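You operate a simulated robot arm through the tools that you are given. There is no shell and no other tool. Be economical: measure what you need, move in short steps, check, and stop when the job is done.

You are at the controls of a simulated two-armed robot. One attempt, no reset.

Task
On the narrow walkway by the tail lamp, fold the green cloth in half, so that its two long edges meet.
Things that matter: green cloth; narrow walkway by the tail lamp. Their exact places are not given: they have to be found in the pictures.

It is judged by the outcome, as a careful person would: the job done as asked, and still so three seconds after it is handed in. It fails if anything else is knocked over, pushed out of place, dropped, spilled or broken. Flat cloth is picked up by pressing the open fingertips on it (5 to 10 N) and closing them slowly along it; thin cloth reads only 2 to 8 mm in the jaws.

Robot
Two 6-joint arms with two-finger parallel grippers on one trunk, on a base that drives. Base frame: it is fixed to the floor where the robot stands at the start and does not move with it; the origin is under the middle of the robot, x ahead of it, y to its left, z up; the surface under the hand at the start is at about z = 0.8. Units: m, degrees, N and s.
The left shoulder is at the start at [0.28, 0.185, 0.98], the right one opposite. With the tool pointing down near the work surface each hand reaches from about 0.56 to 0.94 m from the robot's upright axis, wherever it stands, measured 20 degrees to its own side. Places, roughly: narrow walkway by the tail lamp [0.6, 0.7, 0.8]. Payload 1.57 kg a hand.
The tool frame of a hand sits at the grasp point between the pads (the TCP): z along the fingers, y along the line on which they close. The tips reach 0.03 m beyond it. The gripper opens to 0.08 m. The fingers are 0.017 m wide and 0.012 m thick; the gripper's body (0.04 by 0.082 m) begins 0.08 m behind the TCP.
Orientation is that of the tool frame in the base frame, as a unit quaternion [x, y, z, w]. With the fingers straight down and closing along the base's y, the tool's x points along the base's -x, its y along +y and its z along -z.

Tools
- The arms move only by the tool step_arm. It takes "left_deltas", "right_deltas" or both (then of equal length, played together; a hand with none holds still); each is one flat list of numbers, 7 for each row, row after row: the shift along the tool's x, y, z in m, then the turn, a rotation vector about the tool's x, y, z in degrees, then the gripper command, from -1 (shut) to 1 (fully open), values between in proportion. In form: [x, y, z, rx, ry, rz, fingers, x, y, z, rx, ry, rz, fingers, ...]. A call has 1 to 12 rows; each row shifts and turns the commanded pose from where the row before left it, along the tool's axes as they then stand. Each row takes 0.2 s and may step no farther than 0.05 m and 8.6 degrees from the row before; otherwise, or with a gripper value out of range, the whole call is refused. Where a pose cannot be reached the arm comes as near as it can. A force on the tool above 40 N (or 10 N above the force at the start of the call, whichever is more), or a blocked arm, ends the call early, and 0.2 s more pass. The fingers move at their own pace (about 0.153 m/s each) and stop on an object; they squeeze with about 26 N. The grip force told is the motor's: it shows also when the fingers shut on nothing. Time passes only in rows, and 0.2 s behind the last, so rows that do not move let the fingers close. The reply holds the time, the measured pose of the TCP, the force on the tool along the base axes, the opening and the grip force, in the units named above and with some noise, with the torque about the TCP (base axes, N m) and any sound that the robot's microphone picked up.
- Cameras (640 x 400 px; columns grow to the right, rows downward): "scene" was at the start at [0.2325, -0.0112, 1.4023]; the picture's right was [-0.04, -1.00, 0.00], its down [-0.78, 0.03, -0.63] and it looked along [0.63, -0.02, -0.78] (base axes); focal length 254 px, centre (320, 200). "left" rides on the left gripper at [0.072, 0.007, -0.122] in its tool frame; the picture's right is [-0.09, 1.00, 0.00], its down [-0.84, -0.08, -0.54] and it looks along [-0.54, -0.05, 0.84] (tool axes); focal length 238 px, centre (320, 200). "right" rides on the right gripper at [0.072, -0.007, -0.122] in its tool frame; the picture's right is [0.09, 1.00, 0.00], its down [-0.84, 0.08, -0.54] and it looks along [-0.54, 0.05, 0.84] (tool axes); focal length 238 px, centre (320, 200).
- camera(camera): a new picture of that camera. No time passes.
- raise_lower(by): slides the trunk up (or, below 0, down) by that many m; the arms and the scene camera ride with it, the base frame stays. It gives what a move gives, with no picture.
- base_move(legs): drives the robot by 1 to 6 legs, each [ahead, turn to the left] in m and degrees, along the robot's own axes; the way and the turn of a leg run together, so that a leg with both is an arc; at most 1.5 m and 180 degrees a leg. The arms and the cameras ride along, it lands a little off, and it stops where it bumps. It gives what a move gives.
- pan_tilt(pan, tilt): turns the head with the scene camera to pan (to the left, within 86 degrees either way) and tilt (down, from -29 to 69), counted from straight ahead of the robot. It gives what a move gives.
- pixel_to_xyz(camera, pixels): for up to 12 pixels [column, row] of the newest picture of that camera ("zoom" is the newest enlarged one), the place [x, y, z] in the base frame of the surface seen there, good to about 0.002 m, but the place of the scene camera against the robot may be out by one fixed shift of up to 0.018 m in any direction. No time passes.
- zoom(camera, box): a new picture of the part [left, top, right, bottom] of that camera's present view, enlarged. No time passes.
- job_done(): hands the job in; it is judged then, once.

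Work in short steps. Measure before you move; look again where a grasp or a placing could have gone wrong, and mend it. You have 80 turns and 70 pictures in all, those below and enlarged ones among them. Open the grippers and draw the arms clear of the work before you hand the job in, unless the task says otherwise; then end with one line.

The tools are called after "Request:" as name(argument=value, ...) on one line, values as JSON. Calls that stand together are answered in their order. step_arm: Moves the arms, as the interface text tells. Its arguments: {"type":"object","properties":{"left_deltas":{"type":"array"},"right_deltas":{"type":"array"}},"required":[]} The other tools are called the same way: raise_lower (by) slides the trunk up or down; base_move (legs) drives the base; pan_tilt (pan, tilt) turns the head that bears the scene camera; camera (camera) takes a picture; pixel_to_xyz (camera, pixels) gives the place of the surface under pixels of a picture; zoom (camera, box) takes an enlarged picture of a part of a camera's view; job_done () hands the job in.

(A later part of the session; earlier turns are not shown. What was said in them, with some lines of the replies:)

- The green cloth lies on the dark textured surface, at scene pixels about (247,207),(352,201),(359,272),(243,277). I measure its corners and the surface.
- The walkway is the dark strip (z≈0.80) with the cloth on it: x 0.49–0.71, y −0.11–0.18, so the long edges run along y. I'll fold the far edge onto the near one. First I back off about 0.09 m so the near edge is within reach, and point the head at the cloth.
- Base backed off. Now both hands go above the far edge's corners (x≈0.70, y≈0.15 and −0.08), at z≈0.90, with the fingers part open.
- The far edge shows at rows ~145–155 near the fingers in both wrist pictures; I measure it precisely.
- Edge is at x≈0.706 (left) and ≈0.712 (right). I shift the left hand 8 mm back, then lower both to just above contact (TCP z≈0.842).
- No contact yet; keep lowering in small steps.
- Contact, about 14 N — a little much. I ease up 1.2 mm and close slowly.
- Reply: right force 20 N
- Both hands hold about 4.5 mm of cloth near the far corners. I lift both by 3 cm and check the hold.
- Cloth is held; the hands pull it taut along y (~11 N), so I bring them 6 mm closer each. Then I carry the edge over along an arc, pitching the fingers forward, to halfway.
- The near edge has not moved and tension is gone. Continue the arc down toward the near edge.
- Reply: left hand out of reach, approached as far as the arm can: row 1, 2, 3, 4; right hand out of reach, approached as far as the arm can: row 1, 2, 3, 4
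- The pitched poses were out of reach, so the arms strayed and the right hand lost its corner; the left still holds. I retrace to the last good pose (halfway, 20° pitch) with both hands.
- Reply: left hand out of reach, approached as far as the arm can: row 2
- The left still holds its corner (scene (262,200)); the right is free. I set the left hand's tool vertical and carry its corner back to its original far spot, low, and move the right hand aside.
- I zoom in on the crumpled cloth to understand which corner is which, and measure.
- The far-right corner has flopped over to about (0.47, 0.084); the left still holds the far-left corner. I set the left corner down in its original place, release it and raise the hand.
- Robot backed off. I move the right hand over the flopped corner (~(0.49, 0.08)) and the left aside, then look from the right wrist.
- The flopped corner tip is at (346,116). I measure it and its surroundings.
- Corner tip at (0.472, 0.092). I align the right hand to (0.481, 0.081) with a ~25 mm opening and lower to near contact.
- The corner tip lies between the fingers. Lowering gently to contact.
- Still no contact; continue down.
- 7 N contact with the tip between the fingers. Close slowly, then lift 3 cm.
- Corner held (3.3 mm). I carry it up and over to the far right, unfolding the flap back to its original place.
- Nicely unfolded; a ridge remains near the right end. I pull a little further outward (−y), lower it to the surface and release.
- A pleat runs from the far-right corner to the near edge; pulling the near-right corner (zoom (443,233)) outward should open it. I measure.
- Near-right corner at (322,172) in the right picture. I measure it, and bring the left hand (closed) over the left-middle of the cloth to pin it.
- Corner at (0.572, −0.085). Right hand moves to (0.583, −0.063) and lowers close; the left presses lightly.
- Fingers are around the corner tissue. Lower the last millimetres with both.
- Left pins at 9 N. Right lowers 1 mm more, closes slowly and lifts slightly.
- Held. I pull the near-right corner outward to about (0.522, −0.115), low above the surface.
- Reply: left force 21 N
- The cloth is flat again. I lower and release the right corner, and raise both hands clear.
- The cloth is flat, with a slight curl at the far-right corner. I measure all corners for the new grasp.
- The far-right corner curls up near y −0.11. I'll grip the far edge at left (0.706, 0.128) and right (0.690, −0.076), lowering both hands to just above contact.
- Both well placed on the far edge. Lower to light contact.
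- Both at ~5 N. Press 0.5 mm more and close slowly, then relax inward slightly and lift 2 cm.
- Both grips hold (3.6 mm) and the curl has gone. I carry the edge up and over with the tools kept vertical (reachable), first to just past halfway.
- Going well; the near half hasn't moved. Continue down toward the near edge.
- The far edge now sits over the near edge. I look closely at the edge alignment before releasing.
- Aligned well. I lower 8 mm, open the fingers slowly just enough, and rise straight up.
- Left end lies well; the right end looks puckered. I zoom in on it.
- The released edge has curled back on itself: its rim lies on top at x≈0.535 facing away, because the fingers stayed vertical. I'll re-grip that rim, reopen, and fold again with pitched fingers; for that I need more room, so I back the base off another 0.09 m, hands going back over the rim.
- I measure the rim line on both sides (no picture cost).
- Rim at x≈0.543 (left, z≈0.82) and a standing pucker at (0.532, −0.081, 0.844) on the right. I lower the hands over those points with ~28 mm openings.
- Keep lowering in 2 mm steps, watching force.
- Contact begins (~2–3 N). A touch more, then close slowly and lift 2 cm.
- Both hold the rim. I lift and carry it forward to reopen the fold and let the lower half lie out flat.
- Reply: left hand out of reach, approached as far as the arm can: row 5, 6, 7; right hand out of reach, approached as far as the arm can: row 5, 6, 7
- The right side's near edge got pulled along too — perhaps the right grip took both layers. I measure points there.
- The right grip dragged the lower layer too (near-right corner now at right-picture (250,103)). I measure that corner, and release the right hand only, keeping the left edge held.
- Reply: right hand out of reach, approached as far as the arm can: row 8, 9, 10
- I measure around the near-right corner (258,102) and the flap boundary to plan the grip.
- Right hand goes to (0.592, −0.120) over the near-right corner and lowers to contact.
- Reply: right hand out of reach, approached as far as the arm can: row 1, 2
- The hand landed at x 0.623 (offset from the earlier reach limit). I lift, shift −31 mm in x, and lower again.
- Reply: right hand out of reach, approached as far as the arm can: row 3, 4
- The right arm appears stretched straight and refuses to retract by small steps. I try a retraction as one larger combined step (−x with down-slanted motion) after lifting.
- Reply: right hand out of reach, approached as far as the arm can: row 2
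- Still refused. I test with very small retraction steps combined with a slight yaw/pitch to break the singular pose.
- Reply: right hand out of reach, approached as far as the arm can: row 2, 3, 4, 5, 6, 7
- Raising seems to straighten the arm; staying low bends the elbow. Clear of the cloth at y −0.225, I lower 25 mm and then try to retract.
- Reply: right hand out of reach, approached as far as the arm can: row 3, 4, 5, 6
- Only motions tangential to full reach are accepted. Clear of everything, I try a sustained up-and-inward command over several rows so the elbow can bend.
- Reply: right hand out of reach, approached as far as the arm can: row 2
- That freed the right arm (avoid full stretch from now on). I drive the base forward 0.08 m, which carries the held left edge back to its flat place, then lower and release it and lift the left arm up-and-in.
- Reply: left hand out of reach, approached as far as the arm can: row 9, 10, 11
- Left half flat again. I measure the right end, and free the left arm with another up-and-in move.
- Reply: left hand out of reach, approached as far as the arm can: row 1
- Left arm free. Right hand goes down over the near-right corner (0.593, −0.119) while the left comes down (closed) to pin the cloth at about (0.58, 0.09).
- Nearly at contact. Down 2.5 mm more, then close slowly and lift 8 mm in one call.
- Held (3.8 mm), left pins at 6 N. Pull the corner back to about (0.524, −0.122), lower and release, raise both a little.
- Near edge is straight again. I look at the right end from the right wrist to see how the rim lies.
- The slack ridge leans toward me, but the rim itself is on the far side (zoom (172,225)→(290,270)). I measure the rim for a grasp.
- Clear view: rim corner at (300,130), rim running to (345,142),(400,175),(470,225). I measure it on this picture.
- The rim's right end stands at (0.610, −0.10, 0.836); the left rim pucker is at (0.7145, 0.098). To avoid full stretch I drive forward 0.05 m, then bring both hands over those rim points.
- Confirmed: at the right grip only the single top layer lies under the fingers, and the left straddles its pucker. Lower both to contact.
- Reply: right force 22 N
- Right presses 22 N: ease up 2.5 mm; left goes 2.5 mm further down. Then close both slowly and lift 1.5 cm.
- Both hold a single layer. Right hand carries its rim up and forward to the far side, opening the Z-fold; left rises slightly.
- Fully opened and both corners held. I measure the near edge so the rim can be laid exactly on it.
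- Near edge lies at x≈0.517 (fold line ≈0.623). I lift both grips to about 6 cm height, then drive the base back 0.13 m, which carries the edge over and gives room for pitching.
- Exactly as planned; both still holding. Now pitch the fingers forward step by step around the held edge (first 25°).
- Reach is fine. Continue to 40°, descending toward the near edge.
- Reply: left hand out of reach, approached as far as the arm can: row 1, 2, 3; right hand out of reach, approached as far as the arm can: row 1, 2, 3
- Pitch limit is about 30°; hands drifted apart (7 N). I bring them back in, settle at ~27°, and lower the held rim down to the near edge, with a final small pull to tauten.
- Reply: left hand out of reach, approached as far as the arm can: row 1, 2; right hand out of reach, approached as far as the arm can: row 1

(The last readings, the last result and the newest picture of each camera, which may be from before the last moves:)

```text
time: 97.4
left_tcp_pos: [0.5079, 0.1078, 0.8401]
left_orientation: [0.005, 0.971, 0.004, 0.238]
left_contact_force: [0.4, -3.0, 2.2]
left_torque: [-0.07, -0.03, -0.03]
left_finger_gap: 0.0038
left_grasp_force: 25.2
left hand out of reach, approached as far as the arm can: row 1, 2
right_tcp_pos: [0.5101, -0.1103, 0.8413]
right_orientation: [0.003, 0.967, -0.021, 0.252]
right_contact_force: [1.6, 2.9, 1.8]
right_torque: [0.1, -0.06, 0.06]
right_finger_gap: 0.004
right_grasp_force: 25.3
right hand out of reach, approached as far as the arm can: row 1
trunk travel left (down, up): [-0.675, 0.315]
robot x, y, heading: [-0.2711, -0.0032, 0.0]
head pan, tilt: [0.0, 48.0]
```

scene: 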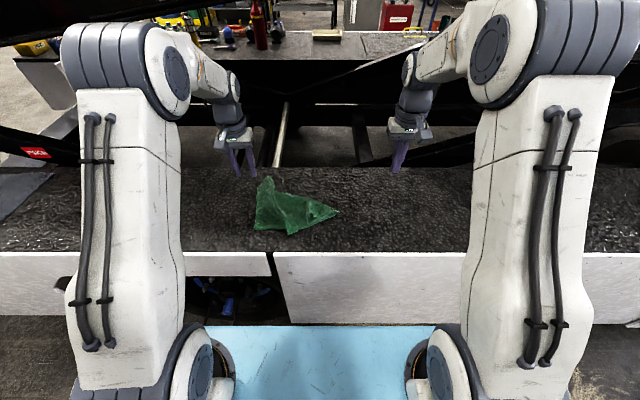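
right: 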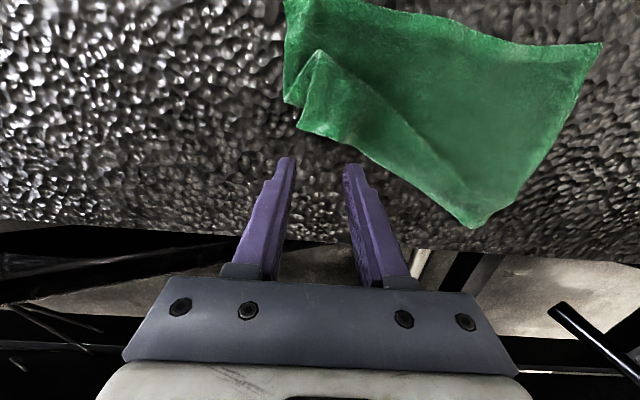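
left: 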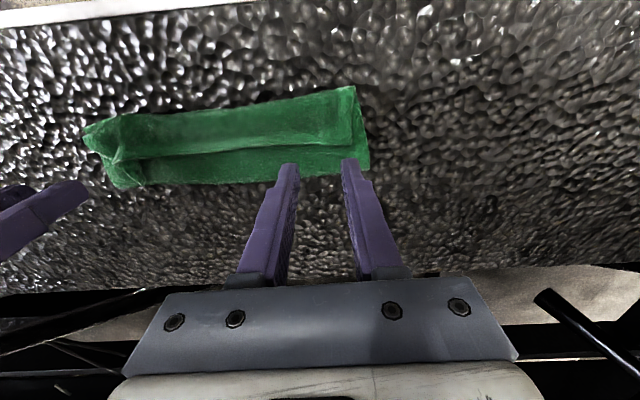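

The rim is now over the near edge (grip x≈0.521), lightly taut. Release slowly with a small opening and withdraw backward-up along the fingers.

Request:
step_arm(left_deltas=[0, -0.003, 0, 0, 0, 0, -1, 0, 0, 0, 0, 0, 0, -0.85, 0, 0, 0, 0, 0, 0, -0.75, 0, 0, -0.006, 0, 0, 0, -0.75, 0, 0, -0.012, 0, 0, 0, -0.7, 0, 0, -0.025, 0, 0, 0, -0.7, 0, 0, -0.04, 0, 5, 0, -0.7, 0, 0, -0.04, 0, 5, 0, -0.7], right_deltas=[0, 0.003, 0, 0, 0, 0, -1, 0, 0, 0, 0, 0, 0, -0.85, 0, 0, 0, 0, 0, 0, -0.75, 0, 0, -0.006, 0, 0, 0, -0.75, 0, 0, -0.012, 0, 0, 0, -0.7, 0, 0, -0.025, 0, 0, 0, -0.7, 0, 0, -0.04, 0, 5, 0, -0.7, 0, 0, -0.04, 0, 5, 0, -0.7])

Request:
camera(camera="left")

```text
time: 99.2
left_tcp_pos: [0.462, 0.1093, 0.9437]
left_orientation: [0.009, 0.988, 0.007, 0.152]
left_contact_force: [0.1, -0.4, -0.6]
left_torque: [0.03, -0.04, 0.01]
left_finger_gap: 0.012
left_grasp_force: 0.0
left hand out of reach, approached as far as the arm can: row 7
right_tcp_pos: [0.454, -0.1027, 0.9515]
right_orientation: [-0.001, 0.986, -0.025, 0.167]
right_contact_force: [-1.3, 1.0, 0.0]
right_torque: [-0.08, -0.02, -0.03]
right_finger_gap: 0.0122
right_grasp_force: 0.1
trunk travel left (down, up): [-0.675, 0.315]
robot x, y, heading: [-0.2685, -0.0039, -0.2]
head pan, tilt: [0.0, 48.0]
```

```text
1 pictures are left
5 turns are left
```

left: 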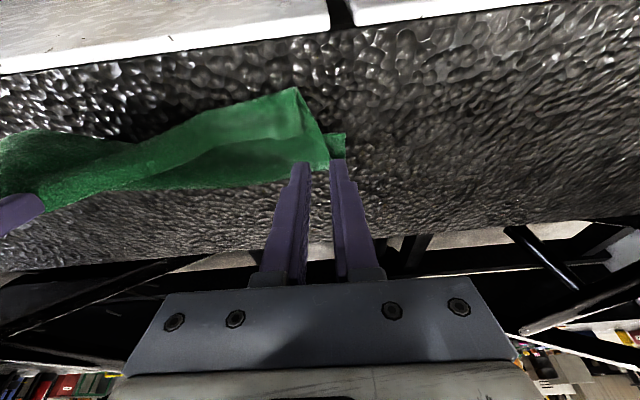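

The left end looks folded, but the right end seems disturbed near the right fingers (20,200). I measure heights along the cloth.

Request:
pixel_to_xyz(camera="left", pixels=[[293, 92], [320, 160], [340, 150], [200, 130], [150, 140], [100, 170], [50, 195], [20, 150], [60, 150], [100, 145], [220, 180], [200, 165]])

```text
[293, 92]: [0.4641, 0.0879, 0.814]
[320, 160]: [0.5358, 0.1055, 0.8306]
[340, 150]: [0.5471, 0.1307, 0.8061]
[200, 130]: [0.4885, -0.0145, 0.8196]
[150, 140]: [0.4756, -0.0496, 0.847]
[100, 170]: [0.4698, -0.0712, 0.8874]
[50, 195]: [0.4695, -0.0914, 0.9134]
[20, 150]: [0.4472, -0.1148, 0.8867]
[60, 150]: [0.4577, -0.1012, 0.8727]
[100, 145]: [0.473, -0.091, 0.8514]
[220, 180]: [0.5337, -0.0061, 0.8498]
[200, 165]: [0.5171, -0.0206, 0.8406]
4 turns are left
```

The right fingers still carried cloth up (z≈0.91). I lower the right hand back along its path, open wide, and withdraw; then use the last picture.

Request:
step_arm(right_deltas=[0, 0, 0.036, 0, 0, 0, -0.7, 0, 0, 0.036, 0, 0, 0, -0.7, 0, 0, 0.034, 0, 0, 0, -0.7, 0, 0, 0, 0, 0, 0, -0.2, 0, 0, 0, 0, 0, 0, 0.4, 0, 0, 0, 0, 0, 0, 0.8, 0, 0, 0, 0, 0, 0, 0.8, 0, 0, -0.015, 0, 0, 0, 0.8, 0, 0, -0.035, 0, 0, 0, 0.8, 0, 0, -0.045, 0, 0, 0, 0.8, 0, -0.02, -0.04, 0, 0, 0, 0.8])

Request:
camera(camera="right")

Request:
pixel_to_xyz(camera="right", pixels=[[320, 150], [320, 130], [320, 110], [360, 130], [400, 130], [450, 130], [500, 130], [360, 110], [400, 110], [450, 110], [280, 130], [260, 130]])

```text
time: 101.6
left_tcp_pos: [0.4613, 0.1081, 0.9434]
left_orientation: [0.005, 0.988, 0.004, 0.152]
left_contact_force: [0.6, 0.6, 0.2]
left_torque: [-0.01, -0.01, -0.02]
left_finger_gap: 0.012
left_grasp_force: 0.0
right_tcp_pos: [0.4435, -0.1197, 0.9779]
right_orientation: [0.004, 0.986, -0.021, 0.164]
right_contact_force: [-0.1, -0.3, 0.3]
right_torque: [-0.02, 0.01, -0.02]
right_finger_gap: 0.072
right_grasp_force: 0.0
trunk travel left (down, up): [-0.675, 0.315]
robot x, y, heading: [-0.2732, -0.0027, -0.3]
head pan, tilt: [0.0, 48.0]
```

```text
0 pictures are left
```

right: 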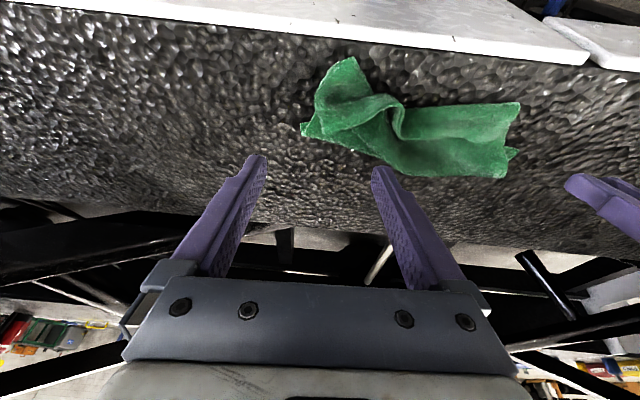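

```text
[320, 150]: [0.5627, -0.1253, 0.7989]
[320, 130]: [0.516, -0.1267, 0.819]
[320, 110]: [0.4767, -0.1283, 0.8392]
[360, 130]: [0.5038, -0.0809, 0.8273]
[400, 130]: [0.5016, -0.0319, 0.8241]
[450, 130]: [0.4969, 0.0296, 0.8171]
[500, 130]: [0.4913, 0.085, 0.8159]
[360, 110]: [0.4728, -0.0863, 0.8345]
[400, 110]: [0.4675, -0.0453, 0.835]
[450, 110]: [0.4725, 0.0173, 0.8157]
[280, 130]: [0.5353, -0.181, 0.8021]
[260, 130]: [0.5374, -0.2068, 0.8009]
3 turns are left
```

The right end is bunched with its rim overshooting (tip near (350,60)). I measure the tip and neighbouring points, while turning the right tool vertical for one corrective move.

Request:
pixel_to_xyz(camera="right", pixels=[[352, 62], [345, 72], [325, 75], [360, 80], [345, 90], [318, 95], [303, 130], [375, 98], [400, 125], [515, 104], [512, 155], [385, 158]])

Request:
step_arm(right_deltas=[0, 0, 0, -0.8, 6.3, -0.15, 0, 0, 0, 0, -0.8, 6.3, -0.15, -0.2, 0, 0, 0, -0.8, 6.3, -0.15, -0.2])

```text
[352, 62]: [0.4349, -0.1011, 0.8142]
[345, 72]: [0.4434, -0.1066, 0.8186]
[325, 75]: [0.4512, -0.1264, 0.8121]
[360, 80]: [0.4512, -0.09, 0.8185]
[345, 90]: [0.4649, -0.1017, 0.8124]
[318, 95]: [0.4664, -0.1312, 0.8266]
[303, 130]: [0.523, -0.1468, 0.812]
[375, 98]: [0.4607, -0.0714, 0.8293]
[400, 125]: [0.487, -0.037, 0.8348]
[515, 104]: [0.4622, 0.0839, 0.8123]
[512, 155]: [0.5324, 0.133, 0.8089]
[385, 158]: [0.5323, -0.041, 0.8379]
```

```text
time: 102.4
left_tcp_pos: [0.461, 0.1086, 0.9432]
left_orientation: [0.005, 0.989, 0.004, 0.151]
left_contact_force: [-0.3, -0.2, -0.4]
left_torque: [0.02, -0.02, 0.02]
left_finger_gap: 0.0119
left_grasp_force: 0.1
right_tcp_pos: [0.4437, -0.1204, 0.9779]
right_orientation: [0.0, 1.0, 0.0, 0.001]
right_contact_force: [0.2, -0.1, 0.2]
right_torque: [-0.02, -0.01, 0.05]
right_finger_gap: 0.032
right_grasp_force: 0.1
trunk travel left (down, up): [-0.675, 0.315]
robot x, y, heading: [-0.2763, -0.0003, 0.1]
head pan, tilt: [0.0, 48.0]
2 turns are left
```

One correction: pinch the overshooting right tip at about (0.452, −0.107), draw it outward (−y) and slightly forward to flatten the bunching, release wide, and withdraw both arms.

Request:
step_arm(right_deltas=[-0.004, 0.0065, 0.045, 0, 0, 0, -0.2, -0.004, 0.0065, 0.045, 0, 0, 0, -0.2, 0, 0, 0.035, 0, 0, 0, -0.2, 0, 0, 0.012, 0, 0, 0, -0.2, 0, 0, 0.003, 0, 0, 0, -0.2, 0, 0, 0, 0, 0, 0, -0.4, 0, 0, 0, 0, 0, 0, -0.6, 0, 0, 0, 0, 0, 0, -0.8, 0, 0, 0, 0, 0, 0, -1, 0, 0, 0, 0, 0, 0, -1])

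Request:
step_arm(right_deltas=[0, 0, -0.006, 0, 0, 0, -1, -0.005, -0.012, 0, 0, 0, 0, -1, -0.005, -0.012, 0, 0, 0, 0, -1, -0.004, -0.01, 0, 0, 0, 0, -1, 0, 0, 0.004, 0, 0, 0, -1, 0, 0, 0, 0, 0, 0, -0.3, 0, 0, 0, 0, 0, 0, 0.4, 0, 0, 0, 0, 0, 0, 0.6, 0, 0, -0.02, 0, 0, 0, 0.6, 0, 0, -0.04, 0, 0, 0, 0.6, 0, 0, -0.045, 0, 0, 0, 0.6, 0, -0.02, -0.04, 0, 0, 0, 0.6], left_deltas=[0, 0, 0, 0, 0, 0, 0.5, 0, 0, 0, 0, 0, 0, 0.5, 0, 0, 0, 0, 0, 0, 0.5, 0, 0, 0, 0, 0, 0, 0.5, 0, 0, 0, 0, 0, 0, 0.5, 0, 0, 0, 0, 0, 0, 0.5, 0, 0, 0, 0, 0, 0, 0.5, 0, 0, 0, 0, 0, 0, 0.5, 0, 0, -0.01, 0, 0, 0, 0.5, 0, 0.01, -0.02, 0, 0, 0, 0.5, 0, 0.01, -0.02, 0, 0, 0, 0.5, 0, 0.02, -0.02, 0, 0, 0, 0.5])

```text
time: 104.6
left_tcp_pos: [0.4609, 0.1087, 0.943]
left_orientation: [0.004, 0.988, 0.004, 0.152]
left_contact_force: [-0.2, 0.7, -0.1]
left_torque: [-0.04, 0.03, 0.04]
left_finger_gap: 0.012
left_grasp_force: 0.1
right_tcp_pos: [0.4526, -0.1078, 0.839]
right_orientation: [0.0, 1.0, 0.0, 0.002]
right_contact_force: [-0.2, -0.9, 1.2]
right_torque: [0.01, 0.02, 0.02]
right_finger_gap: 0.0033
right_grasp_force: 24.5
trunk travel left (down, up): [-0.675, 0.315]
robot x, y, heading: [-0.2722, 0.0005, -0.4]
head pan, tilt: [0.0, 48.0]
```

```text
time: 107.2
left_tcp_pos: [0.4418, 0.1475, 1.0108]
left_orientation: [0.004, 0.988, 0.003, 0.151]
left_contact_force: [-0.1, -0.7, 0.1]
left_torque: [0.0, 0.01, 0.01]
left_finger_gap: 0.0599
left_grasp_force: 0.1
right_tcp_pos: [0.4663, -0.1618, 0.9852]
right_orientation: [0.0, 1.0, 0.0, 0.002]
right_contact_force: [-0.2, -0.2, -0.3]
right_torque: [0.01, 0.0, 0.01]
right_finger_gap: 0.0641
right_grasp_force: 0.1
trunk travel left (down, up): [-0.675, 0.315]
robot x, y, heading: [-0.271, 0.0011, -0.3]
head pan, tilt: [0.0, 48.0]
1 turns are left
```

The tip was gripped (3.3 mm), drawn out and released, and both hands are open and clear. I have no pictures left to check the result, and this is my last turn, so I hand in.

Request:
job_done()

```text
The job is handed in.
```

I handed the job in, but the fold is probably not clean. The cloth is folded over lengthwise on the walkway, but in my last picture the right end was bunched and its edge stuck out about 2–3 cm past the near edge. I made one blind correction to that end and had no pictures left to check it. The two long edges may not fully meet there. The whole cloth has also slid a few centimetres toward the robot. As far as I could tell from the pictures, nothing else was disturbed.
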